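You operate a simulated robot arm through the tools that you are given. There is no shell and no other tool.

You run a simulated two-armed robot. Do the job below in one go: nothing can be reset, and whatever is moved stays where it is left.

Task
On the long table, fold the grey cloth in half, so that its two short edges meet.

Only the result counts: the job must be done as asked and must still hold three seconds after the hand-in. Knocking over, shifting, dropping, spilling or breaking anything else fails it. Flat cloth is picked up by pressing the open fingertips on it (5 to 10 N) and closing them slowly along it; thin cloth reads only 2 to 8 mm in the jaws.

Robot
Two 7-joint arms with two-finger grippers on one trunk, on a base that moves. Base frame: it is fixed to the floor where the robot stands at the start and does not move with it; the origin is under the middle of the robot, x ahead of it, y to its left, z up. Readings come in mm, rad, newtons and seconds.
The left shoulder is at the start at [99, 216, 1091], the right one opposite. With the tool pointing down near the work surface each hand reaches from about 340 to 840 mm from the robot's upright axis, wherever it stands, measured 20 degrees to its own side. Places, roughly: grey cloth [-2750, -500, 750]; long table [-2700, -400, 800]. Payload 3.18 kg a hand.
The tool frame of a hand sits at the grasp point between the pads (the TCP): z along the fingers, y along the line on which they close. The tips reach 30 mm beyond it. The gripper opens to 144 mm; its body begins 103 mm behind the TCP.
Orientation is that of the tool frame in the base frame, as a unit quaternion [x, y, z, w]. With the fingers straight down and closing along the base's y, the tool's x points along the base's -x, its y along +y and its z along -z.

Tools
- The arms move only by the tool step_arm. It takes "left_targets", "right_targets" or both (then of equal length, played together; a hand with none holds still); each is a list of rows, each an object (a shift or turn left out is 0, a gripper value left out holds the last) with "claw": the closure in counts, from 0 (fully open) to 255 (shut); "xyz": the shift along the tool's x, y, z in mm, a list of three; "turn": the turn, a rotation vector about the tool's x, y, z in rad, a list of three. In form: [{"claw": claw, "xyz": [dx, dy, dz], "turn": [rx, ry, rz]}, ...]. A call has 1 to 20 rows; each row is the pose to reach, as a shift and turn from the pose commanded when the call began, along the tool's axes at that moment. Rows are played at 5 a second. More than 50 mm and 0.15 rad between two rows, or a gripper value outside its range, and nothing of the call is played. A pose out of reach is approached as far as the arm can. The call stops where the force on the tool passes 40 N (or 10 N more than at its start, if that is more) or the arm is blocked; 0.2 s more then pass. Each finger travels about 186.7 mm/s and halts on what it meets, pressing with about 40 N; the grip force reading is that of the motor and also rises with nothing between the fingers. The clock runs only during rows and for 0.2 s after the last one: add rows that repeat a pose to give the fingers time. It gives the time, the measured TCP pose, the force on the tool (base axes), the opening and the grip force at its end, in the units of the frame above (readings bear some noise), with the torque about the TCP (base axes, N m) and any sound that the robot's microphone picked up.
- Cameras (640 x 400 px; columns grow to the right, rows downward): "scene" is now at [206.2, -4.6, 1280.4]; the picture's right is [-0.04, -1.00, 0.00], its down [-0.58, 0.02, -0.82] and it looks along [0.81, -0.03, -0.58] (base axes); focal length 285 px, centre (320, 200). "left" rides on the left gripper at [76, -16, -143] in its tool frame; the picture's right is [0.21, 0.98, 0.00], its down [-0.84, 0.18, -0.51] and it looks along [-0.50, 0.11, 0.86] (tool axes); focal length 218 px, centre (320, 200). "right" rides on the right gripper at [76, 16, -143] in its tool frame; the picture's right is [-0.21, 0.98, 0.00], its down [-0.84, -0.18, -0.51] and it looks along [-0.50, -0.11, 0.86] (tool axes); focal length 218 px, centre (320, 200). There is no depth. A picture from a camera that has moved, and an enlarged one, comes with that camera's place and axes in the base frame and with its lens.
- grab_frame(camera): a new picture of that camera. It takes no simulated time.
- raise_lower(by): moves the trunk up (or, below 0, down) by that many mm; the arms and the scene camera ride with it, the base frame stays. It gives what a move gives, with no picture.
- roll_base(legs): drives the robot by 1 to 6 legs, each [ahead, left, turn to the left] in mm, mm and rad, along the robot's own axes; the way and the turn of a leg run together, so that a leg with both is an arc; at most 1500 mm and 3.142 rad a leg. The arms and the cameras ride along, it lands a little off, and it stops where it bumps. It gives what a move gives.
- turn_head(pan, tilt): turns the head with the scene camera to pan (to the left, within 1.396 rad either way) and tilt (down, from -0.506 to 1.204), counted from straight ahead of the robot (the tilt from the chest, where the trunk bows). It gives what a move gives.
- zoom(camera, box): a new picture of the part [left, top, right, bottom] of that camera's present view, enlarged. It takes no simulated time.
- close_job(): hands the job in; it is judged then, once.

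Nothing tells you exact positions but the pictures and the camera data. Unless the task says otherwise, let go and move clear before handing in.

The tools are called as name(argument=value, ...) on one line, values as JSON. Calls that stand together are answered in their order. step_arm: Moves the arms, as the interface text tells. Its arguments: {"type":"object","properties":{"left_targets":{"type":"array","items":{"type":"object","properties":{"claw":{"type":"number"},"xyz":{"type":"array","items":{"type":"number"}},"turn":{"type":"array","items":{"type":"number"}}}}},"right_targets":{"type":"array","items":{"type":"object","properties":{"claw":{"type":"number"},"xyz":{"type":"array","items":{"type":"number"}},"turn":{"type":"array","items":{"type":"number"}}}}}},"required":[]} The other tools are called the same way: raise_lower (by) moves the trunk up or down; roll_base (legs) drives the base; turn_head (pan, tilt) turns the head that bears the scene camera; grab_frame (camera) takes a picture; zoom (camera, box) takes an enlarged picture of a part of a camera's view; close_job () hands the job in.

At the start:

```text
time: 0.0
left_eef_pos: [449.1, 209.9, 1028.6]
left_orientation: [-0.002, 1.0, -0.001, 0.001]
left_contact_force: [0.3, -0.8, -0.3]
left_ft_torque: [-0.04, 0.0, 0.0]
left_gripper_width: 143.9
left_grip_force: 0.1
right_eef_pos: [462.2, -176.7, 982.4]
right_orientation: [0.001, 1.0, -0.001, -0.001]
right_contact_force: [0.0, -0.4, 0.4]
right_ft_torque: [0.0, 0.0, 0.03]
right_gripper_width: 143.6
right_grip_force: 0.0
trunk travel left (down, up): [-175.0, 194.0]
robot x, y, heading: [1.0, -1.8, 0.001]
head pan, tilt (commanded): [-0.038, 0.618]
```

scene: 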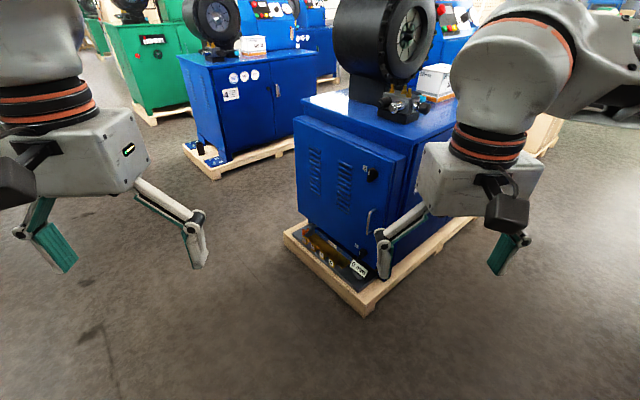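
right: 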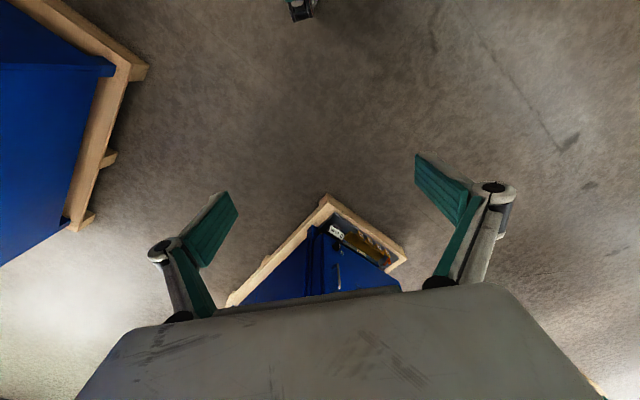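
left: 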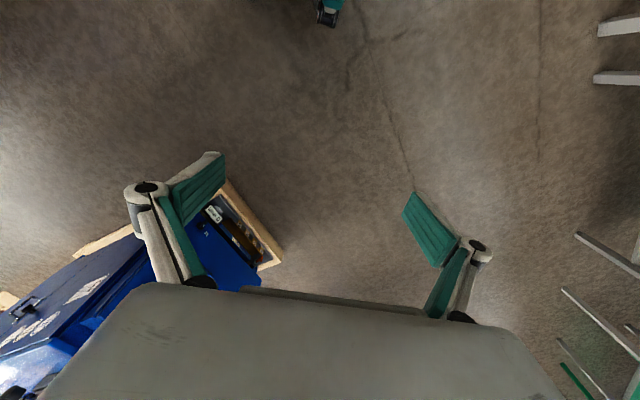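

I see blue machines ahead and a floor that looks clear nearby; the long table lies behind me, about 2.7 m away. I'll look left and right with the head before turning around.

turn_head(pan=1.39, tilt=0.4)

grab_frame(camera="scene")

turn_head(pan=-1.39, tilt=0.4)

grab_frame(camera="scene")

```text
time: 1.6
left_eef_pos: [450.1, 209.6, 1026.7]
left_orientation: [-0.002, 1.0, -0.001, 0.001]
left_contact_force: [-1.1, -0.1, -0.3]
left_ft_torque: [0.02, 0.04, 0.0]
left_gripper_width: 143.9
left_grip_force: 0.0
right_eef_pos: [462.1, -176.1, 982.9]
right_orientation: [-0.001, 1.0, 0.0, 0.0]
right_contact_force: [1.1, 0.8, 1.2]
right_ft_torque: [-0.03, 0.0, -0.03]
right_gripper_width: 143.8
right_grip_force: 0.0
trunk travel left (down, up): [-175.0, 194.0]
robot x, y, heading: [-2.8, -0.9, -0.001]
head pan, tilt (commanded): [1.389, 0.4]
```

```text
taken
camera scene: at [135.2, 89.8, 1300.2], right [0.98, -0.18, 0.0], down [-0.07, -0.38, -0.92], along [0.17, 0.91, -0.39], focal length 285 px, centre (320, 200)
```

scene: 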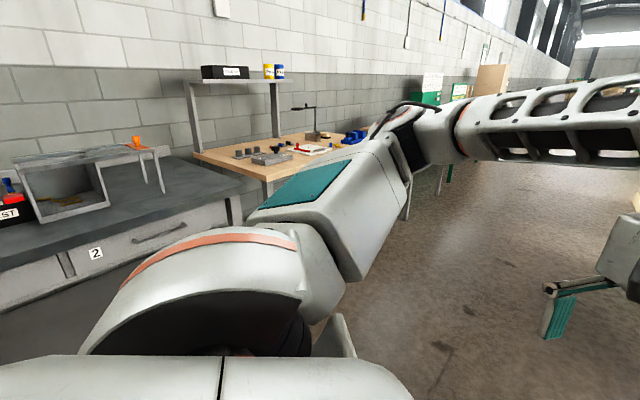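

```text
time: 4.0
left_eef_pos: [447.9, 209.9, 1028.0]
left_orientation: [-0.001, 1.0, -0.001, 0.0]
left_contact_force: [-0.5, -0.7, -0.4]
left_ft_torque: [0.01, 0.03, 0.03]
left_gripper_width: 144.1
left_grip_force: 0.1
right_eef_pos: [462.3, -177.7, 982.3]
right_orientation: [0.0, 1.0, -0.001, 0.0]
right_contact_force: [-0.3, 0.3, 0.9]
right_ft_torque: [-0.02, 0.01, -0.01]
right_gripper_width: 144.0
right_grip_force: 0.0
trunk travel left (down, up): [-175.0, 194.0]
robot x, y, heading: [0.0, -0.2, -0.003]
head pan, tilt (commanded): [-1.389, 0.4]
```

```text
taken
camera scene: at [135.2, -92.4, 1300.2], right [-0.98, -0.18, 0.0], down [-0.07, 0.38, -0.92], along [0.17, -0.91, -0.39], focal length 285 px, centre (320, 200)
```

scene: 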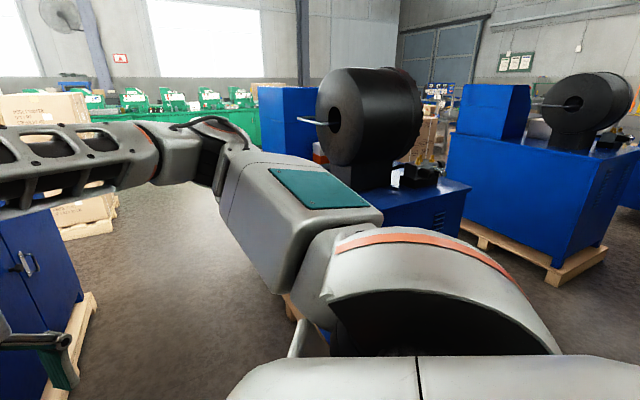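

On the left there is a workbench along a wall set at about 45° to my axes, nearest point roughly 0.86 m away; turning in place should clear it. I'll turn left by about 90° and look around again.

roll_base(legs=[[0, 0, 1.57]])

turn_head(pan=0.0, tilt=0.4)

grab_frame(camera="scene")

turn_head(pan=1.2, tilt=0.4)

grab_frame(camera="scene")

```text
time: 8.2
left_eef_pos: [-202.4, 452.1, 1027.7]
left_orientation: [-0.703, 0.711, -0.001, 0.001]
left_contact_force: [0.0, -0.3, 0.7]
left_ft_torque: [0.01, 0.02, -0.01]
left_gripper_width: 144.1
left_grip_force: 0.1
right_eef_pos: [182.0, 460.9, 982.4]
right_orientation: [-0.703, 0.712, 0.0, -0.001]
right_contact_force: [0.9, 0.1, -0.4]
right_ft_torque: [-0.03, 0.01, -0.01]
right_gripper_width: 144.1
right_grip_force: 0.1
trunk travel left (down, up): [-175.0, 194.0]
robot x, y, heading: [1.8, -0.0, 1.553]
head pan, tilt (commanded): [-1.389, 0.4]
```

```text
time: 9.7
left_eef_pos: [-203.1, 451.1, 1028.4]
left_orientation: [-0.703, 0.711, -0.001, 0.0]
left_contact_force: [-0.1, 0.3, 0.3]
left_ft_torque: [0.03, 0.03, -0.01]
left_gripper_width: 143.8
left_grip_force: 0.0
right_eef_pos: [183.1, 459.4, 983.8]
right_orientation: [-0.702, 0.713, 0.0, 0.0]
right_contact_force: [-0.1, 0.0, 0.4]
right_ft_torque: [0.0, -0.01, -0.03]
right_gripper_width: 143.6
right_grip_force: 0.0
trunk travel left (down, up): [-175.0, 194.0]
robot x, y, heading: [5.0, -1.3, 1.56]
head pan, tilt (commanded): [0.0, 0.4]
```

```text
taken
camera scene: at [3.2, 209.4, 1300.2], right [1.0, -0.01, 0.0], down [-0.01, -0.39, -0.92], along [0.01, 0.92, -0.39], focal length 285 px, centre (320, 200)
```

scene: 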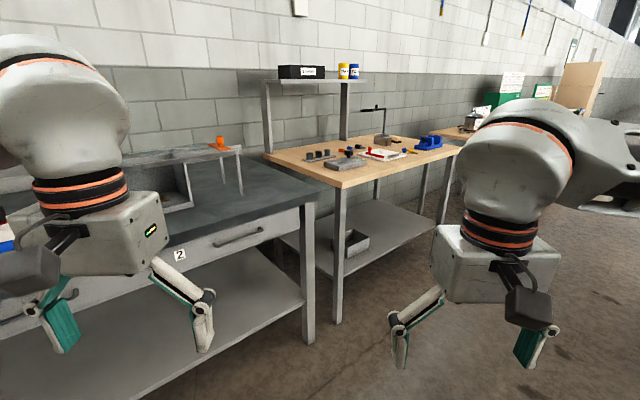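

```text
time: 11.1
left_eef_pos: [-204.3, 451.3, 1028.4]
left_orientation: [-0.704, 0.711, -0.001, 0.001]
left_contact_force: [-0.9, -0.3, 0.2]
left_ft_torque: [-0.05, -0.02, 0.01]
left_gripper_width: 144.2
left_grip_force: 0.1
right_eef_pos: [182.6, 458.6, 982.4]
right_orientation: [-0.702, 0.712, 0.0, 0.0]
right_contact_force: [-0.1, 0.3, -0.2]
right_ft_torque: [-0.02, 0.01, -0.02]
right_gripper_width: 143.8
right_grip_force: 0.0
trunk travel left (down, up): [-175.0, 194.0]
robot x, y, heading: [0.9, -0.6, 1.555]
head pan, tilt (commanded): [1.201, 0.4]
```

```text
taken
camera scene: at [-84.0, 151.6, 1300.2], right [0.38, 0.93, 0.0], down [0.36, -0.15, -0.92], along [-0.85, 0.35, -0.39], focal length 285 px, centre (320, 200)
```

scene: 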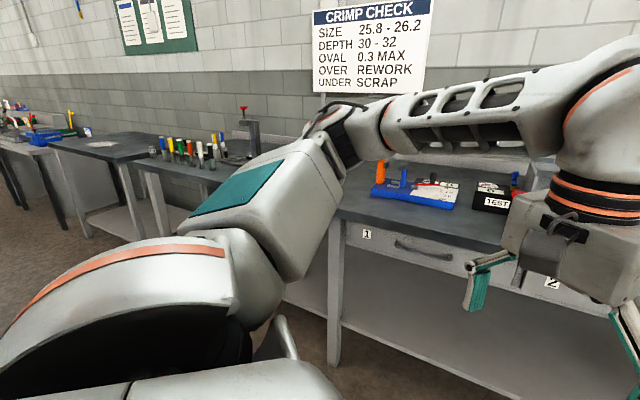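

The wall benches continue to the left; the long table should be the dark-topped one around pixel (110,150). I'll zoom in on it.

zoom(camera="scene", box=[0, 80, 260, 243])

turn_head(pan=1.39, tilt=0.4)

grab_frame(camera="scene")

```text
2.45 times, centred on (130, 162) of scene
camera zoom: at [-84.0, 151.6, 1300.2], right [0.38, 0.93, 0.0], down [0.36, -0.15, -0.92], along [-0.85, 0.35, -0.39], focal length 699 px, centre (786, 294)
```

zoom: 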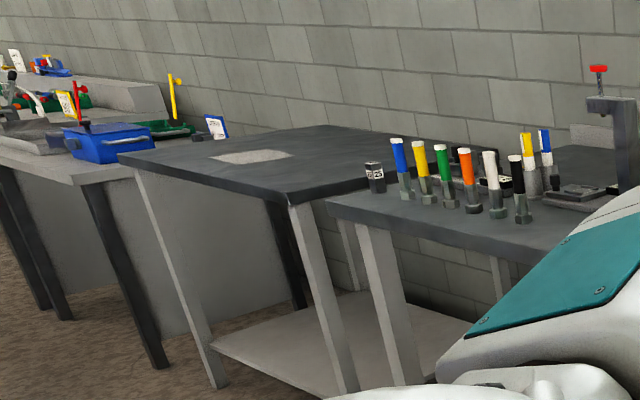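

```text
time: 11.8
left_eef_pos: [-203.2, 452.4, 1027.1]
left_orientation: [-0.704, 0.711, 0.0, 0.001]
left_contact_force: [-1.0, 0.1, 0.6]
left_ft_torque: [0.01, -0.02, -0.01]
left_gripper_width: 144.0
left_grip_force: 0.1
right_eef_pos: [183.6, 460.4, 982.6]
right_orientation: [-0.702, 0.712, 0.0, 0.0]
right_contact_force: [-0.5, -0.7, -0.8]
right_ft_torque: [-0.02, -0.01, 0.01]
right_gripper_width: 144.0
right_grip_force: 0.0
trunk travel left (down, up): [-175.0, 194.0]
robot x, y, heading: [-1.5, 1.0, 1.56]
head pan, tilt (commanded): [1.389, 0.4]
```

```text
taken
camera scene: at [-89.0, 134.8, 1300.2], right [0.19, 0.98, 0.0], down [0.38, -0.08, -0.92], along [-0.9, 0.18, -0.39], focal length 285 px, centre (320, 200)
```

scene: 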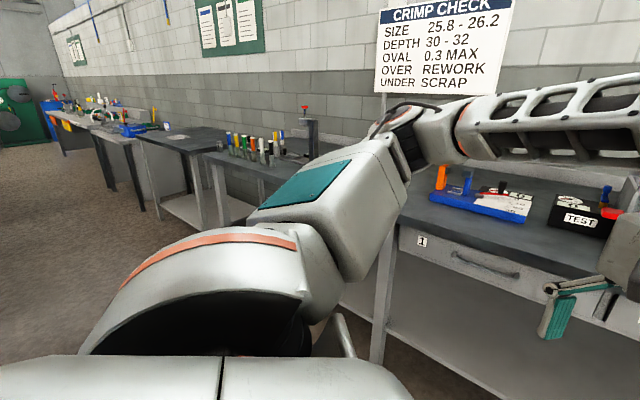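

The cloth lies on the dark-topped table, about 2.9 m off; the wall and benches run at about 217° in base axes, so I want to face about 2.21 rad. I'll turn to that heading and look left along the aisle.

roll_base(legs=[[0, 0, 0.65]])

turn_head(pan=1.39, tilt=0.3)

grab_frame(camera="scene")

grab_frame(camera="left")

```text
time: 14.0
left_eef_pos: [-436.3, 233.7, 1029.1]
left_orientation: [0.894, -0.448, 0.0, -0.001]
left_contact_force: [0.1, 0.2, -1.2]
left_ft_torque: [0.06, 0.04, 0.0]
left_gripper_width: 144.2
left_grip_force: 0.1
right_eef_pos: [-135.1, 476.9, 982.5]
right_orientation: [0.894, -0.449, 0.0, 0.001]
right_contact_force: [-0.2, -0.4, 0.6]
right_ft_torque: [0.05, 0.0, 0.03]
right_gripper_width: 144.1
right_grip_force: 0.1
trunk travel left (down, up): [-175.0, 194.0]
robot x, y, heading: [1.9, 0.5, 2.21]
head pan, tilt (commanded): [1.389, 0.4]
```

```text
time: 14.7
left_eef_pos: [-435.7, 233.7, 1027.1]
left_orientation: [0.895, -0.447, 0.001, 0.0]
left_contact_force: [0.2, -0.1, -0.5]
left_ft_torque: [0.04, 0.0, -0.01]
left_gripper_width: 143.9
left_grip_force: 0.1
right_eef_pos: [-135.4, 476.1, 983.2]
right_orientation: [0.894, -0.448, 0.0, 0.0]
right_contact_force: [0.2, -0.2, 0.6]
right_ft_torque: [0.03, -0.01, -0.01]
right_gripper_width: 144.1
right_grip_force: 0.1
trunk travel left (down, up): [-175.0, 194.0]
robot x, y, heading: [-1.1, 1.9, 2.216]
head pan, tilt (commanded): [1.389, 0.3]
```

```text
taken
camera scene: at [-154.0, 52.0, 1309.4], right [-0.44, 0.9, 0.0], down [0.27, 0.13, -0.96], along [-0.86, -0.42, -0.3], focal length 285 px, centre (320, 200)
```

scene: 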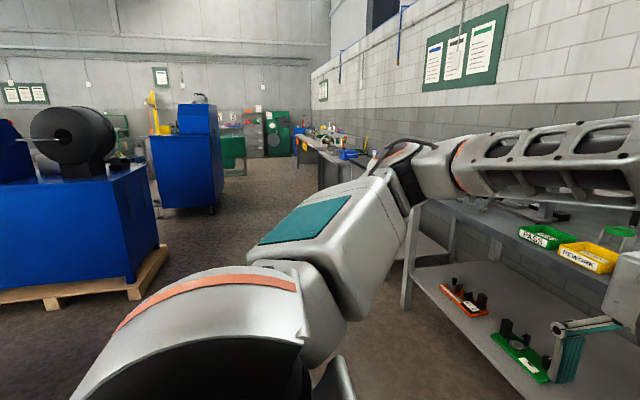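

```text
taken
camera left: at [-378.9, 183.4, 1170.4], right [-0.66, -0.75, 0.0], down [-0.65, 0.57, 0.51], along [-0.38, 0.33, -0.86], focal length 218 px, centre (320, 200)
```

left: 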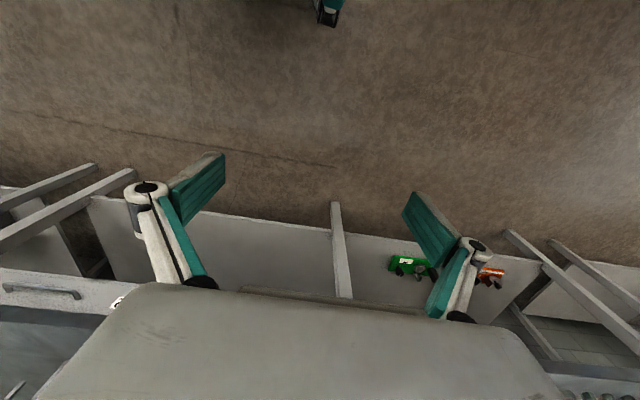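

The aisle to my left is clear, about 1.7 m wide between the benches and the blue machines. I'll strafe left along it about 2.4 m while facing the wall, then look at the table.

roll_base(legs=[[-50, 1200, 0], [0, 1200, 0]])

turn_head(pan=0.0, tilt=0.5)

grab_frame(camera="scene")

grab_frame(camera="left")

```text
time: 35.8
left_eef_pos: [-2331.1, -1217.2, 1027.3]
left_orientation: [0.891, -0.454, 0.001, -0.001]
left_contact_force: [-0.6, -0.5, 0.2]
left_ft_torque: [-0.04, -0.01, -0.02]
left_gripper_width: 144.1
left_grip_force: 0.0
right_eef_pos: [-2026.1, -980.4, 982.6]
right_orientation: [0.89, -0.455, 0.0, 0.0]
right_contact_force: [0.5, -0.3, -0.1]
right_ft_torque: [-0.01, 0.02, 0.02]
right_gripper_width: 144.2
right_grip_force: 0.1
trunk travel left (down, up): [-175.0, 194.0]
robot x, y, heading: [-1900.7, -1455.7, 2.197]
head pan, tilt (commanded): [1.389, 0.3]
```

```text
time: 37.3
left_eef_pos: [-2331.5, -1216.6, 1028.0]
left_orientation: [0.891, -0.453, 0.0, -0.001]
left_contact_force: [-0.5, -0.5, 0.0]
left_ft_torque: [0.01, 0.0, -0.03]
left_gripper_width: 144.2
left_grip_force: 0.0
right_eef_pos: [-2026.2, -978.9, 982.6]
right_orientation: [0.89, -0.456, 0.0, 0.0]
right_contact_force: [0.2, -0.1, 0.1]
right_ft_torque: [-0.02, -0.01, 0.01]
right_gripper_width: 143.9
right_grip_force: 0.1
trunk travel left (down, up): [-175.0, 194.0]
robot x, y, heading: [-1900.3, -1459.2, 2.196]
head pan, tilt (commanded): [0.0, 0.499]
```

```text
taken
camera scene: at [-2020.9, -1289.2, 1291.1], right [0.81, 0.59, 0.0], down [0.28, -0.39, -0.88], along [-0.52, 0.71, -0.48], focal length 285 px, centre (320, 200)
```

scene: 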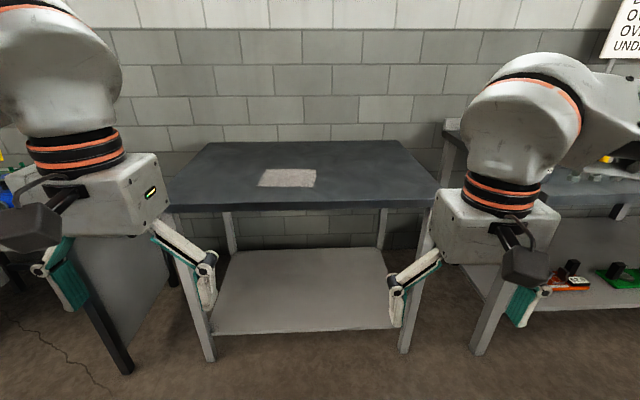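

```text
taken
camera left: at [-2274.7, -1268.3, 1170.4], right [-0.67, -0.74, 0.0], down [-0.64, 0.57, 0.51], along [-0.38, 0.34, -0.86], focal length 218 px, centre (320, 200)
```

left: 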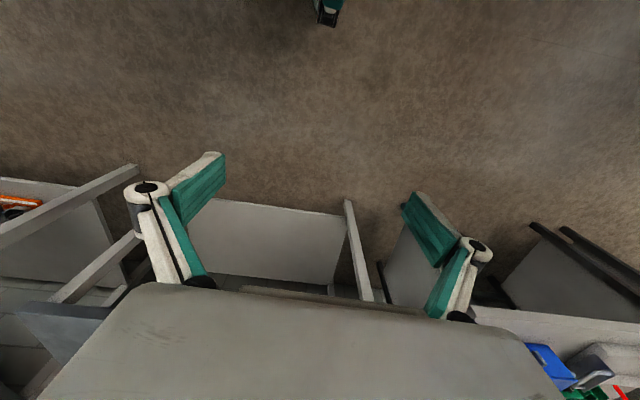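

The table is now ahead of me and nearly bare, with the small grey cloth a little left of centre. I'll zoom on it for a better look.

zoom(camera="scene", box=[160, 120, 448, 300])

zoom(camera="scene", box=[240, 150, 336, 210])

```text
2.22 times, centred on (304, 210) of scene
camera zoom: at [-2020.9, -1289.2, 1291.1], right [0.81, 0.59, 0.0], down [0.28, -0.39, -0.88], along [-0.52, 0.71, -0.48], focal length 633 px, centre (356, 178)
```

zoom: 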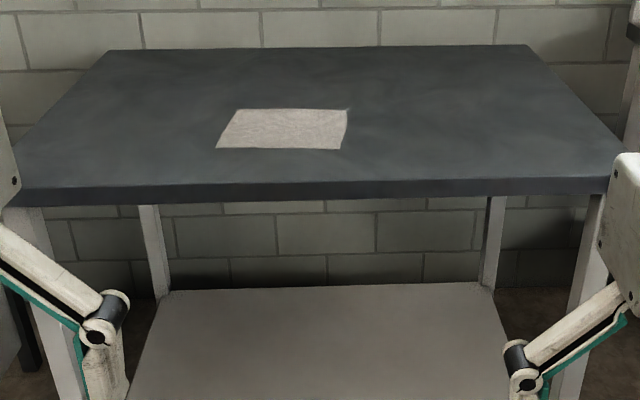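

```text
6.67 times, centred on (288, 180) of scene
camera zoom: at [-2020.9, -1289.2, 1291.1], right [0.81, 0.59, 0.0], down [0.28, -0.39, -0.88], along [-0.52, 0.71, -0.48], focal length 1899 px, centre (533, 333)
```

zoom: 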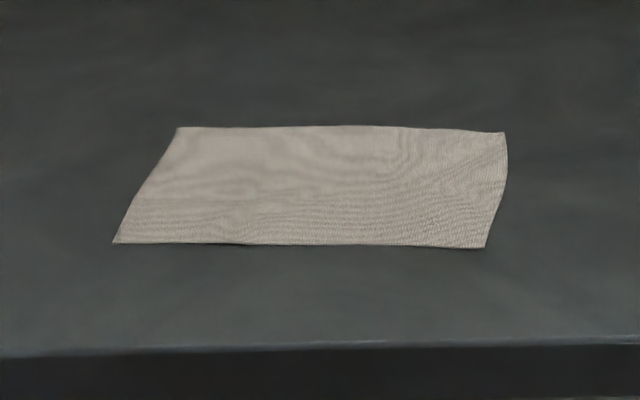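

The cloth measures roughly 220 mm (left–right) by 180 mm (front–back), so its short edges are the left and right ones; its centre is about 1310 mm ahead of my axis and the table edge about 1085 mm. I'll look down to see my base's footprint before driving closer.

turn_head(pan=0.0, tilt=1.2)

grab_frame(camera="scene")

```text
time: 38.4
left_eef_pos: [-2330.8, -1216.8, 1028.2]
left_orientation: [0.891, -0.453, 0.0, 0.0]
left_contact_force: [0.6, 0.5, 0.2]
left_ft_torque: [-0.02, -0.01, -0.02]
left_gripper_width: 144.1
left_grip_force: 0.0
right_eef_pos: [-2026.4, -980.4, 982.4]
right_orientation: [0.89, -0.455, 0.001, 0.0]
right_contact_force: [-0.3, 0.2, 0.4]
right_ft_torque: [0.02, -0.01, -0.02]
right_gripper_width: 143.8
right_grip_force: 0.1
trunk travel left (down, up): [-175.0, 194.0]
robot x, y, heading: [-1897.0, -1456.6, 2.2]
head pan, tilt (commanded): [0.0, 1.201]
```

```text
taken
camera scene: at [-2000.3, -1317.6, 1237.4], right [0.81, 0.59, 0.0], down [0.55, -0.75, -0.36], along [-0.21, 0.29, -0.93], focal length 285 px, centre (320, 200)
```

scene: 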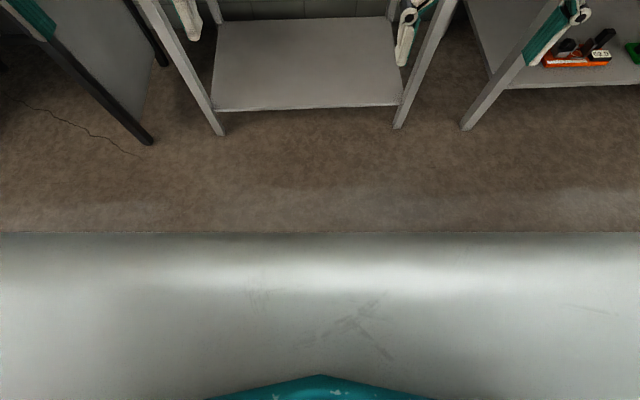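

The base seems to reach only about 200 mm ahead of my axis, so I can stand with the table edge roughly 400 mm away. I'll square up to the cloth, shift left and drive ahead most of the way, then measure again.

roll_base(legs=[[0, 0, -0.034], [0, 178, 0], [600, 0, 0]])

turn_head(pan=0.0, tilt=0.75)

grab_frame(camera="scene")

grab_frame(camera="left")

grab_frame(camera="right")

```text
time: 44.0
left_eef_pos: [-2806.5, -796.9, 1027.5]
left_orientation: [0.883, -0.469, 0.001, -0.001]
left_contact_force: [-0.1, 0.5, -0.9]
left_ft_torque: [-0.01, -0.05, 0.02]
left_gripper_width: 144.0
left_grip_force: 0.0
right_eef_pos: [-2493.7, -570.3, 981.6]
right_orientation: [0.882, -0.471, 0.001, 0.0]
right_contact_force: [0.3, 0.0, -0.2]
right_ft_torque: [0.01, 0.01, -0.04]
right_gripper_width: 143.8
right_grip_force: 0.0
trunk travel left (down, up): [-175.0, 194.0]
robot x, y, heading: [-2382.5, -1053.4, 2.16]
head pan, tilt (commanded): [0.0, 1.201]
```

```text
time: 44.9
left_eef_pos: [-2806.3, -796.9, 1027.2]
left_orientation: [0.883, -0.47, 0.0, -0.001]
left_contact_force: [-0.4, -0.2, 0.4]
left_ft_torque: [0.0, 0.04, 0.0]
left_gripper_width: 144.1
left_grip_force: 0.1
right_eef_pos: [-2493.1, -569.5, 983.0]
right_orientation: [0.882, -0.471, 0.0, 0.0]
right_contact_force: [0.9, 0.8, -0.6]
right_ft_torque: [0.0, 0.01, 0.0]
right_gripper_width: 144.2
right_grip_force: 0.0
trunk travel left (down, up): [-175.0, 194.0]
robot x, y, heading: [-2383.0, -1050.8, 2.16]
head pan, tilt (commanded): [0.0, 0.75]
```

```text
taken
camera scene: at [-2494.0, -887.3, 1269.0], right [0.83, 0.56, 0.0], down [0.38, -0.57, -0.73], along [-0.41, 0.61, -0.68], focal length 285 px, centre (320, 200)
```

scene: 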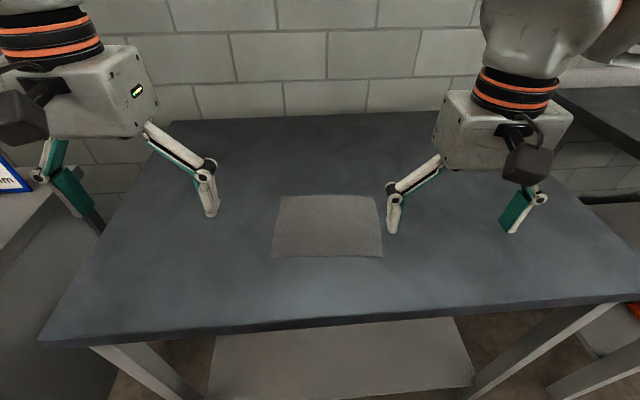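

```text
taken
camera left: at [-2751.5, -850.5, 1170.4], right [-0.69, -0.72, 0.0], down [-0.62, 0.6, 0.51], along [-0.36, 0.35, -0.86], focal length 218 px, centre (320, 200)
```

left: 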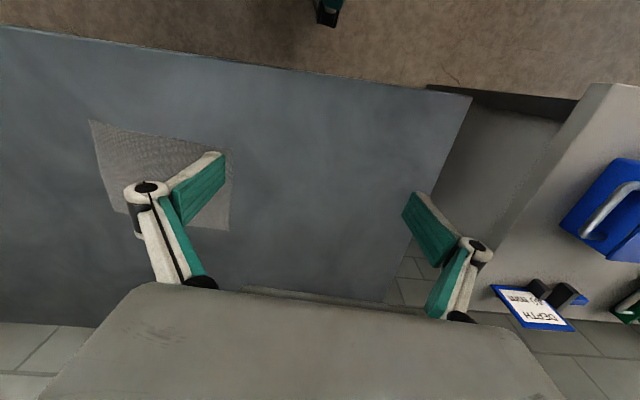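

```text
taken
camera right: at [-2464.7, -643.1, 1123.7], right [-0.93, -0.37, 0.0], down [-0.32, 0.8, 0.51], along [-0.19, 0.47, -0.86], focal length 218 px, centre (320, 200)
```

right: 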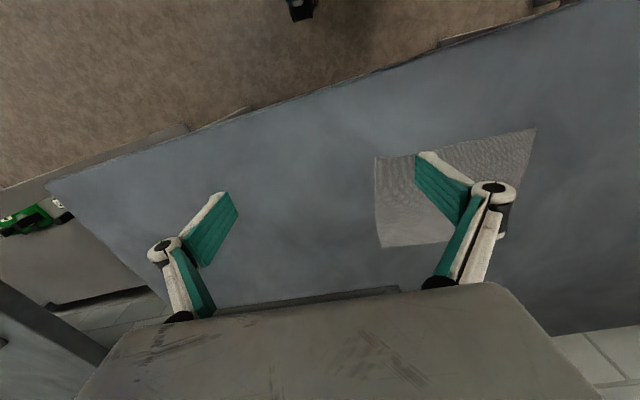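

The table is under my hands now, with the cloth between them, about 700 mm from my axis. I'll zoom in on the cloth for accurate corner positions.

zoom(camera="scene", box=[256, 180, 400, 270])

zoom(camera="left", box=[70, 100, 262, 220])

zoom(camera="right", box=[360, 100, 552, 220])

```text
4.44 times, centred on (328, 225) of scene
camera zoom: at [-2494.0, -887.3, 1269.0], right [0.83, 0.56, 0.0], down [0.38, -0.57, -0.73], along [-0.41, 0.61, -0.68], focal length 1266 px, centre (284, 89)
```

zoom: 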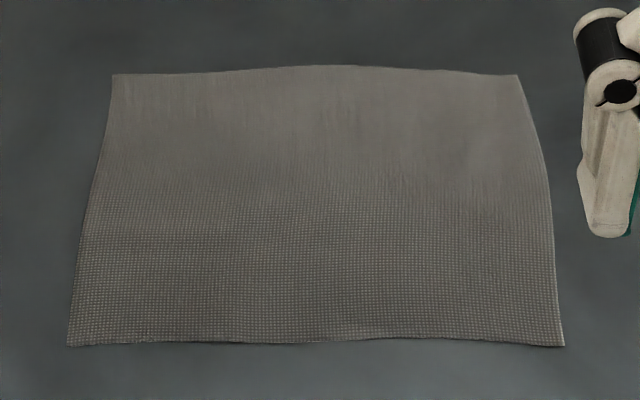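

```text
3.33 times, centred on (166, 160) of left
camera zoom: at [-2751.5, -850.5, 1170.4], right [-0.69, -0.72, 0.0], down [-0.62, 0.6, 0.51], along [-0.36, 0.35, -0.86], focal length 728 px, centre (833, 333)
```

zoom: 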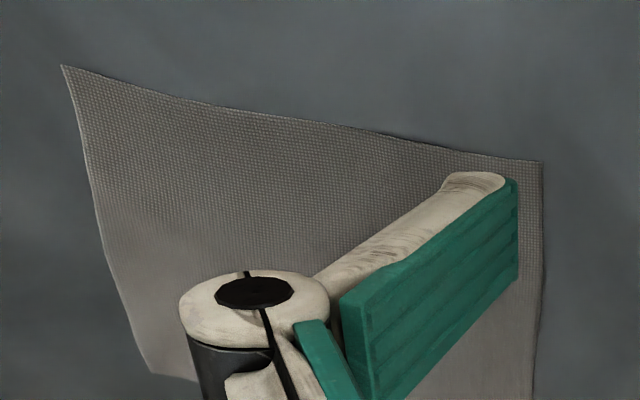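

```text
3.33 times, centred on (456, 160) of right
camera zoom: at [-2464.7, -643.1, 1123.7], right [-0.93, -0.37, 0.0], down [-0.32, 0.8, 0.51], along [-0.19, 0.47, -0.86], focal length 728 px, centre (-133, 333)
```

zoom: 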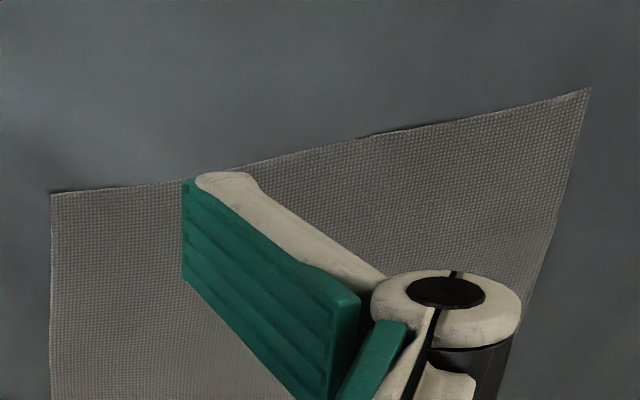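

Triangulating with the wrist cameras puts the table top at about z = 848 and the cloth at roughly 200 × 160 mm, with short edges left and right. I plan to have the left hand take the far-left corner and the right hand the near-left corner; first I'll move the left hand to hover beyond the far-left corner, tilted away, and set the finger openings.

step_arm(left_targets=[{"xyz": [-29, -19, 0], "turn": [0, 0.03, 0], "claw": 60}, {"xyz": [-58, -39, 0], "turn": [0, 0.06, 0], "claw": 120}, {"xyz": [-87, -58, 0], "turn": [0, 0.09, 0], "claw": 170}, {"xyz": [-116, -78, 0], "turn": [0, 0.12, 0], "claw": 198}, {"xyz": [-145, -97, 0], "turn": [0, 0.15, 0]}, {"xyz": [-174, -117, 0], "turn": [0, 0.18, 0]}, {"xyz": [-202, -136, 0], "turn": [0, 0.2, 0]}, {"xyz": [-202, -136, 0], "turn": [0, 0.2, 0]}])

grab_frame(camera="scene")

```text
time: 46.7
left_eef_pos: [-2796.7, -575.5, 1015.1]
left_orientation: [0.88, -0.465, 0.087, 0.044]
left_contact_force: [-0.5, -0.5, 0.1]
left_ft_torque: [0.0, 0.06, -0.02]
left_gripper_width: 32.3
left_grip_force: 0.1
left hand out of reach, approached as far as the arm can: row 7, 8
right_eef_pos: [-2490.2, -570.1, 983.9]
right_orientation: [0.882, -0.472, 0.0, 0.001]
right_contact_force: [0.9, -0.1, 0.3]
right_ft_torque: [-0.02, 0.05, 0.0]
right_gripper_width: 143.9
right_grip_force: 0.1
trunk travel left (down, up): [-175.0, 194.0]
robot x, y, heading: [-2379.9, -1053.8, 2.161]
head pan, tilt (commanded): [0.0, 0.75]
```

```text
taken
camera scene: at [-2492.6, -886.9, 1269.3], right [0.83, 0.56, 0.0], down [0.38, -0.57, -0.73], along [-0.41, 0.61, -0.68], focal length 285 px, centre (320, 200)
```

scene: 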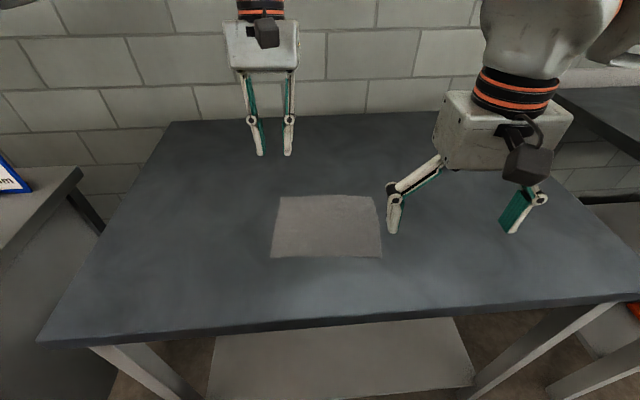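

The left hand hit its reach limit while held high; lower down it should reach further. I'll lower it straight down to about 60 mm above the cloth and check.

step_arm(left_targets=[{"xyz": [-5, 0, 23]}, {"xyz": [-10, 0, 46]}, {"xyz": [-15, 0, 70]}, {"xyz": [-19, 0, 93]}, {"xyz": [-19, 0, 93]}])

grab_frame(camera="scene")

grab_frame(camera="left")

```text
time: 47.9
left_eef_pos: [-2798.3, -574.5, 920.5]
left_orientation: [0.878, -0.468, 0.088, 0.046]
left_contact_force: [0.1, 0.0, 0.0]
left_ft_torque: [0.01, 0.03, -0.01]
left_gripper_width: 32.3
left_grip_force: 0.0
right_eef_pos: [-2493.9, -570.3, 982.6]
right_orientation: [0.882, -0.471, 0.0, 0.0]
right_contact_force: [-0.4, 0.1, 0.8]
right_ft_torque: [0.03, 0.0, 0.0]
right_gripper_width: 144.1
right_grip_force: 0.1
trunk travel left (down, up): [-175.0, 194.0]
robot x, y, heading: [-2379.5, -1054.0, 2.163]
head pan, tilt (commanded): [0.0, 0.75]
```

```text
taken
camera scene: at [-2493.7, -887.6, 1269.3], right [0.83, 0.56, 0.0], down [0.38, -0.57, -0.73], along [-0.41, 0.61, -0.68], focal length 285 px, centre (320, 200)
```

scene: 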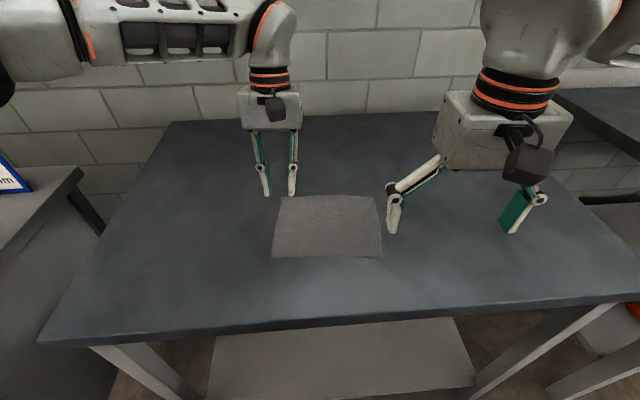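

```text
taken
camera left: at [-2759.8, -604.4, 1075.2], right [-0.7, -0.72, 0.04], down [-0.67, 0.67, 0.33], along [-0.26, 0.2, -0.94], focal length 218 px, centre (320, 200)
```

left: 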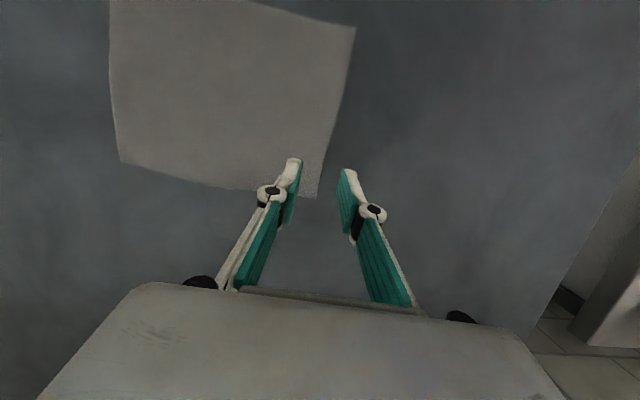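

The left hand hovers over the far-left corner with its jaws straddling the left edge as planned. Now I'll bring the right hand to hover over the near-left corner, jaws narrowed to about 32 mm and tilted toward me.

step_arm(right_targets=[{"xyz": [-7, 36, 0], "turn": [0, -0.02, 0], "claw": 70}, {"xyz": [-14, 72, 0], "turn": [0, -0.04, 0], "claw": 140}, {"xyz": [-21, 108, 0], "turn": [0, -0.06, 0], "claw": 198}, {"xyz": [-28, 144, 0], "turn": [0, -0.08, 0]}, {"xyz": [-35, 180, 10], "turn": [0, -0.1, 0]}, {"xyz": [-42, 216, 20], "turn": [0, -0.12, 0]}, {"xyz": [-50, 251, 40], "turn": [0, -0.15, 0]}, {"xyz": [-50, 251, 60], "turn": [0, -0.15, 0]}, {"xyz": [-50, 251, 60], "turn": [0, -0.15, 0]}])

grab_frame(camera="scene")

grab_frame(camera="right")

grab_frame(camera="left")

```text
time: 49.9
left_eef_pos: [-2798.0, -575.7, 920.7]
left_orientation: [0.878, -0.468, 0.089, 0.046]
left_contact_force: [-0.1, 0.4, -0.1]
left_ft_torque: [0.01, 0.02, -0.01]
left_gripper_width: 32.2
left_grip_force: 0.0
right_eef_pos: [-2729.2, -667.9, 923.6]
right_orientation: [0.88, -0.469, -0.066, -0.035]
right_contact_force: [0.5, -0.5, -0.4]
right_ft_torque: [0.0, -0.04, 0.0]
right_gripper_width: 31.8
right_grip_force: 0.0
trunk travel left (down, up): [-175.0, 194.0]
robot x, y, heading: [-2383.7, -1053.0, 2.162]
head pan, tilt (commanded): [0.0, 0.75]
```

```text
taken
camera scene: at [-2494.0, -887.7, 1269.2], right [0.83, 0.56, 0.0], down [0.38, -0.57, -0.73], along [-0.41, 0.61, -0.68], focal length 285 px, centre (320, 200)
```

scene: 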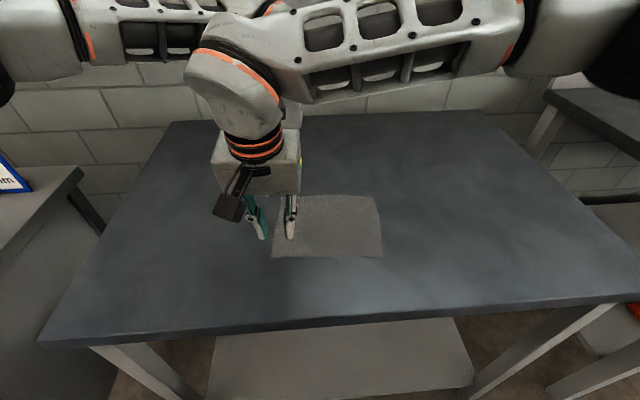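

```text
taken
camera right: at [-2689.6, -757.8, 1050.9], right [-0.93, -0.37, 0.03], down [-0.27, 0.73, 0.63], along [-0.26, 0.57, -0.78], focal length 218 px, centre (320, 200)
```

right: 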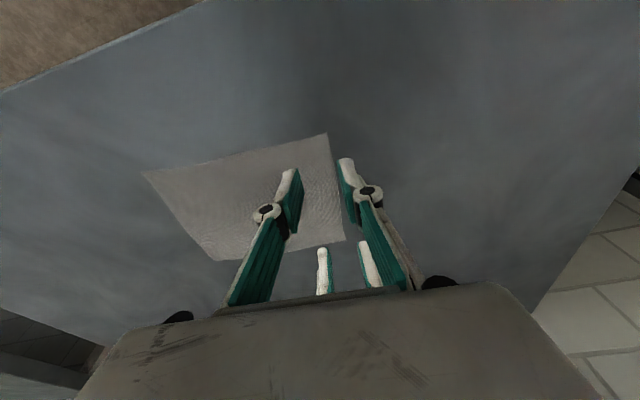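

```text
taken
camera left: at [-2760.2, -604.5, 1075.2], right [-0.7, -0.72, 0.04], down [-0.67, 0.67, 0.33], along [-0.26, 0.2, -0.94], focal length 218 px, centre (320, 200)
```

left: 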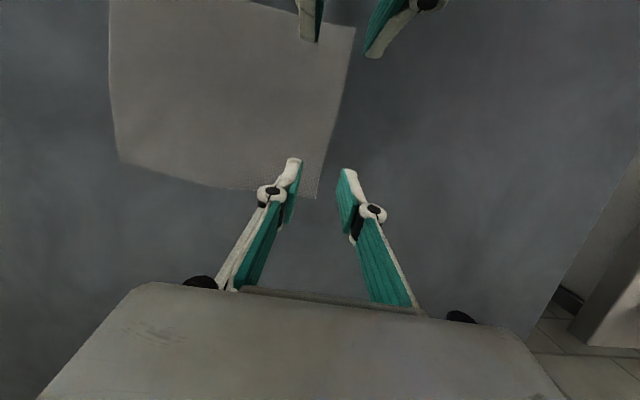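

Both hands hover over their corners without touching each other; the right hand's jaws straddle the left edge near the front corner. I'll lower the right hand to just above the cloth.

step_arm(right_targets=[{"xyz": [1.5, 0, 9.9]}, {"xyz": [3, 0, 19.8]}, {"xyz": [4.5, 0, 29.7]}, {"xyz": [5.7, 0, 37.6]}, {"xyz": [5.7, 0, 37.6]}])

zoom(camera="right", box=[224, 100, 416, 220])

```text
time: 51.1
left_eef_pos: [-2797.8, -575.7, 919.6]
left_orientation: [0.878, -0.467, 0.09, 0.046]
left_contact_force: [-1.3, 0.0, 0.2]
left_ft_torque: [0.0, 0.05, -0.01]
left_gripper_width: 32.3
left_grip_force: 0.1
right_eef_pos: [-2729.1, -669.2, 882.8]
right_orientation: [0.88, -0.469, -0.067, -0.035]
right_contact_force: [-0.2, -0.2, -0.1]
right_ft_torque: [0.02, -0.01, 0.03]
right_gripper_width: 32.2
right_grip_force: 0.1
trunk travel left (down, up): [-175.0, 194.0]
robot x, y, heading: [-2381.5, -1054.4, 2.161]
head pan, tilt (commanded): [0.0, 0.75]
```

```text
3.33 times, centred on (320, 160) of right
camera zoom: at [-2689.3, -758.5, 1012.4], right [-0.93, -0.37, 0.03], down [-0.27, 0.73, 0.63], along [-0.26, 0.57, -0.78], focal length 728 px, centre (320, 333)
```

zoom: 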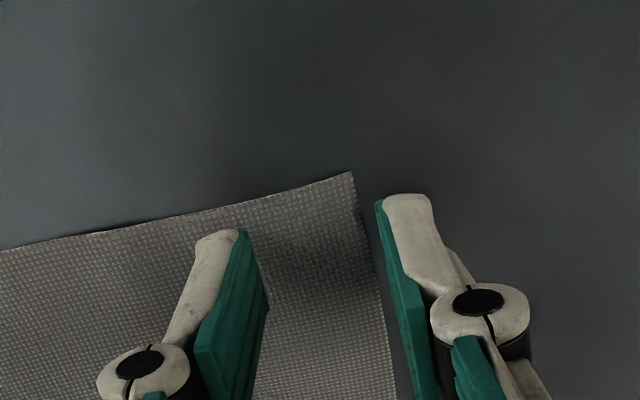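

The jaws straddle the edge at the near-left corner: outer finger just off the cloth, inner finger over it. I'll go down in small steps until I feel contact.

step_arm(right_targets=[{"xyz": [0.15, 0, 1]}, {"xyz": [0.3, 0, 2]}, {"xyz": [0.45, 0, 3]}, {"xyz": [0.45, 0, 3]}])

```text
time: 52.1
left_eef_pos: [-2797.6, -575.4, 920.6]
left_orientation: [0.879, -0.467, 0.089, 0.046]
left_contact_force: [0.6, 0.3, 0.3]
left_ft_torque: [0.03, 0.0, 0.02]
left_gripper_width: 32.0
left_grip_force: 0.1
right_eef_pos: [-2729.1, -668.8, 880.6]
right_orientation: [0.879, -0.47, -0.066, -0.036]
right_contact_force: [-0.5, 0.8, 4.6]
right_ft_torque: [0.01, -0.08, 0.04]
right_gripper_width: 32.4
right_grip_force: 0.0
trunk travel left (down, up): [-175.0, 194.0]
robot x, y, heading: [-2383.0, -1052.5, 2.16]
head pan, tilt (commanded): [0.0, 0.75]
```

Contact reads 4.6 N with the TCP at z ≈ 880.6. I'll press about 1 mm further.

step_arm(right_targets=[{"xyz": [0.07, 0, 0.5]}, {"xyz": [0.15, 0, 1]}, {"xyz": [0.15, 0, 1]}])

zoom(camera="right", box=[224, 100, 416, 220])

```text
time: 52.9
left_eef_pos: [-2796.9, -576.1, 921.6]
left_orientation: [0.879, -0.467, 0.088, 0.047]
left_contact_force: [-1.0, 0.9, 0.2]
left_ft_torque: [0.0, 0.0, 0.0]
left_gripper_width: 32.6
left_grip_force: 0.0
right_eef_pos: [-2728.0, -668.4, 880.9]
right_orientation: [0.88, -0.469, -0.067, -0.035]
right_contact_force: [0.0, 1.1, 13.9]
right_ft_torque: [0.15, -0.28, 0.02]
right_gripper_width: 32.0
right_grip_force: 0.1
trunk travel left (down, up): [-175.0, 194.0]
robot x, y, heading: [-2380.7, -1054.1, 2.161]
head pan, tilt (commanded): [0.0, 0.75]
```

```text
3.33 times, centred on (320, 160) of right
camera zoom: at [-2689.2, -758.3, 1009.5], right [-0.93, -0.37, 0.03], down [-0.27, 0.73, 0.63], along [-0.26, 0.57, -0.78], focal length 728 px, centre (320, 333)
```

zoom: 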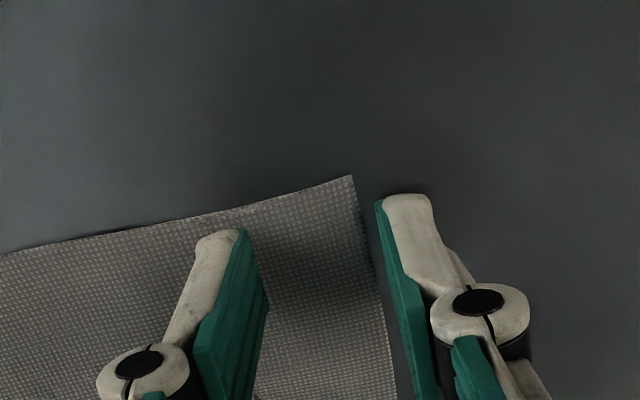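

The press is now 13.9 N (stiffness about 9 N/mm), a bit much. I'll ease up 0.6 mm and begin closing slowly, watching the force.

step_arm(right_targets=[{"xyz": [-0.09, 0, -0.6], "claw": 198}, {"xyz": [-0.09, 0, -0.6], "claw": 201}, {"xyz": [-0.09, 0, -0.6], "claw": 204}, {"xyz": [-0.09, 0, -0.6], "claw": 207}, {"xyz": [-0.09, 0, -0.6], "claw": 210}, {"xyz": [-0.09, 0, -0.6], "claw": 213}])

zoom(camera="right", box=[224, 100, 416, 220])

```text
time: 54.3
left_eef_pos: [-2799.0, -576.3, 920.3]
left_orientation: [0.878, -0.467, 0.089, 0.047]
left_contact_force: [-0.2, -0.4, 0.6]
left_ft_torque: [0.0, 0.0, 0.0]
left_gripper_width: 32.2
left_grip_force: 0.1
right_eef_pos: [-2727.8, -669.5, 881.1]
right_orientation: [0.88, -0.47, -0.066, -0.035]
right_contact_force: [0.1, -0.9, 6.2]
right_ft_torque: [-0.09, -0.06, 0.0]
right_gripper_width: 24.4
right_grip_force: 0.2
trunk travel left (down, up): [-175.0, 194.0]
robot x, y, heading: [-2383.8, -1049.4, 2.167]
head pan, tilt (commanded): [0.0, 0.75]
```

```text
3.33 times, centred on (320, 160) of right
camera zoom: at [-2689.4, -758.7, 1008.7], right [-0.93, -0.37, 0.03], down [-0.27, 0.73, 0.63], along [-0.26, 0.57, -0.78], focal length 728 px, centre (320, 333)
```

zoom: 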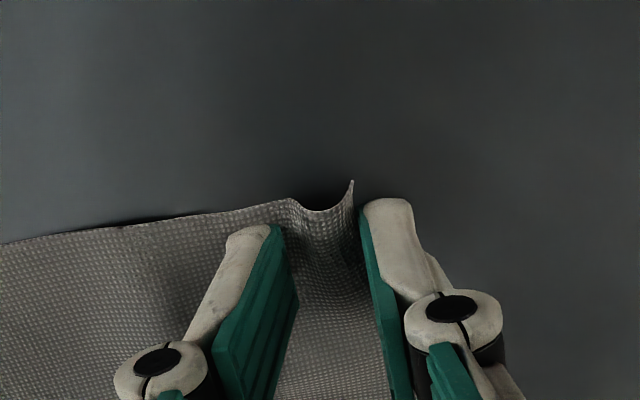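

The cloth's edge is curling up nicely against the outer finger, exactly what I want. I'll keep closing slowly.

step_arm(right_targets=[{"claw": 216}, {"claw": 219}, {"claw": 222}, {"claw": 225}, {"claw": 228}, {"claw": 231}])

zoom(camera="right", box=[224, 100, 416, 220])

```text
time: 55.7
left_eef_pos: [-2798.3, -575.4, 919.6]
left_orientation: [0.879, -0.467, 0.089, 0.047]
left_contact_force: [0.6, -0.1, -0.4]
left_ft_torque: [0.0, -0.02, -0.03]
left_gripper_width: 32.1
left_grip_force: 0.1
right_eef_pos: [-2728.5, -668.7, 882.3]
right_orientation: [0.88, -0.469, -0.066, -0.035]
right_contact_force: [0.1, -0.6, 0.7]
right_ft_torque: [0.04, 0.01, -0.02]
right_gripper_width: 13.2
right_grip_force: 0.1
trunk travel left (down, up): [-175.0, 194.0]
robot x, y, heading: [-2384.3, -1051.8, 2.168]
head pan, tilt (commanded): [0.0, 0.75]
```

```text
3.33 times, centred on (320, 160) of right
camera zoom: at [-2689.5, -758.1, 1008.8], right [-0.93, -0.37, 0.03], down [-0.27, 0.73, 0.63], along [-0.26, 0.57, -0.78], focal length 728 px, centre (320, 333)
```

zoom: 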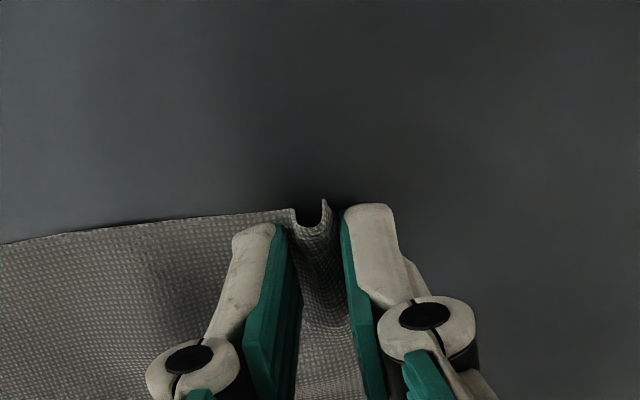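

The edge stands up between the fingers with 13 mm left to close, but the press has faded to 0.7 N. I'll press 0.6 mm deeper and finish closing.

step_arm(right_targets=[{"xyz": [0.09, 0, 0.6], "claw": 231}, {"xyz": [0.09, 0, 0.6], "claw": 234}, {"xyz": [0.09, 0, 0.6], "claw": 237}, {"xyz": [0.09, 0, 0.6], "claw": 240}, {"xyz": [0.09, 0, 0.6], "claw": 243}])

zoom(camera="right", box=[224, 100, 416, 220])

```text
time: 56.9
left_eef_pos: [-2797.7, -575.4, 920.0]
left_orientation: [0.878, -0.467, 0.09, 0.046]
left_contact_force: [0.0, 0.2, -0.3]
left_ft_torque: [-0.01, -0.05, 0.0]
left_gripper_width: 32.2
left_grip_force: 0.2
right_eef_pos: [-2728.7, -667.1, 880.9]
right_orientation: [0.879, -0.47, -0.065, -0.035]
right_contact_force: [0.3, 0.3, 0.2]
right_ft_torque: [0.02, -0.04, 0.0]
right_gripper_width: 8.7
right_grip_force: 2.3
trunk travel left (down, up): [-175.0, 194.0]
robot x, y, heading: [-2384.5, -1054.5, 2.158]
head pan, tilt (commanded): [0.0, 0.75]
```

```text
3.33 times, centred on (320, 160) of right
camera zoom: at [-2689.5, -758.2, 1008.4], right [-0.93, -0.37, 0.03], down [-0.27, 0.73, 0.63], along [-0.26, 0.57, -0.78], focal length 728 px, centre (320, 333)
```

zoom: 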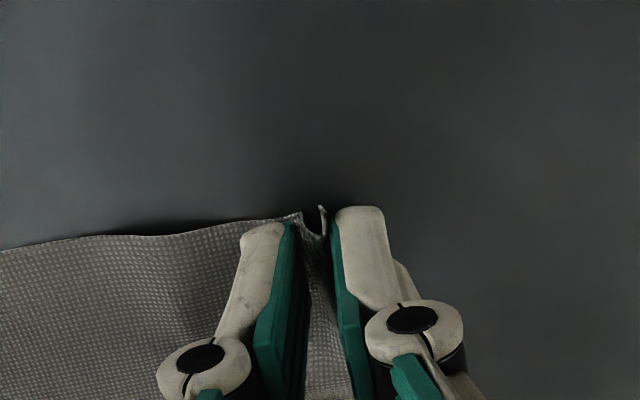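

The cloth now stands between the pads at 8.7 mm and the grip is starting to load. I'll close fully and check the hold.

step_arm(right_targets=[{"claw": 246}, {"claw": 249}, {"claw": 252}, {"claw": 255}, {"claw": 255}, {"claw": 255}])

zoom(camera="right", box=[224, 100, 416, 220])

grab_frame(camera="left")

```text
time: 58.3
left_eef_pos: [-2797.9, -576.5, 921.2]
left_orientation: [0.879, -0.467, 0.089, 0.046]
left_contact_force: [-1.2, -0.5, -0.4]
left_ft_torque: [-0.02, -0.03, -0.01]
left_gripper_width: 32.1
left_grip_force: 0.0
right_eef_pos: [-2729.0, -669.4, 881.0]
right_orientation: [0.879, -0.47, -0.067, -0.036]
right_contact_force: [-1.0, 1.0, 9.6]
right_ft_torque: [1.51, -2.3, -0.14]
right_gripper_width: 3.2
right_grip_force: 31.0
trunk travel left (down, up): [-175.0, 194.0]
robot x, y, heading: [-2380.4, -1052.0, 2.162]
head pan, tilt (commanded): [0.0, 0.75]
```

```text
3.33 times, centred on (320, 160) of right
camera zoom: at [-2689.6, -758.4, 1008.6], right [-0.93, -0.37, 0.03], down [-0.27, 0.73, 0.63], along [-0.26, 0.57, -0.78], focal length 728 px, centre (320, 333)
```

zoom: 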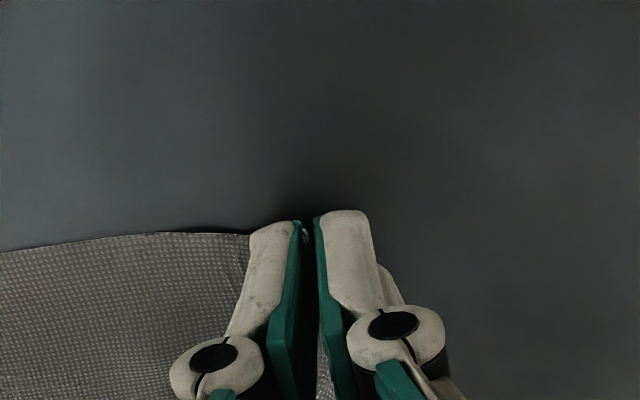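

```text
taken
camera left: at [-2760.2, -604.5, 1075.2], right [-0.7, -0.72, 0.04], down [-0.67, 0.67, 0.33], along [-0.26, 0.2, -0.94], focal length 218 px, centre (320, 200)
```

left: 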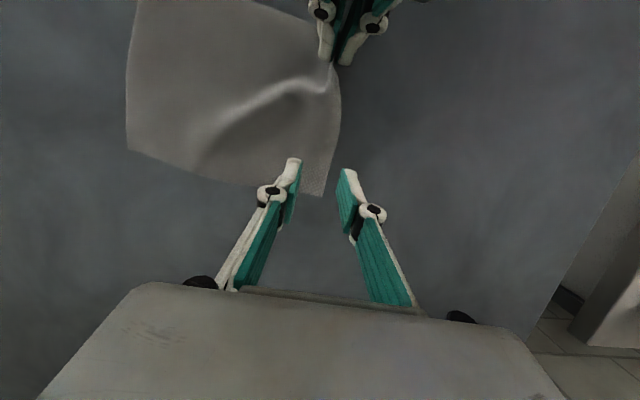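

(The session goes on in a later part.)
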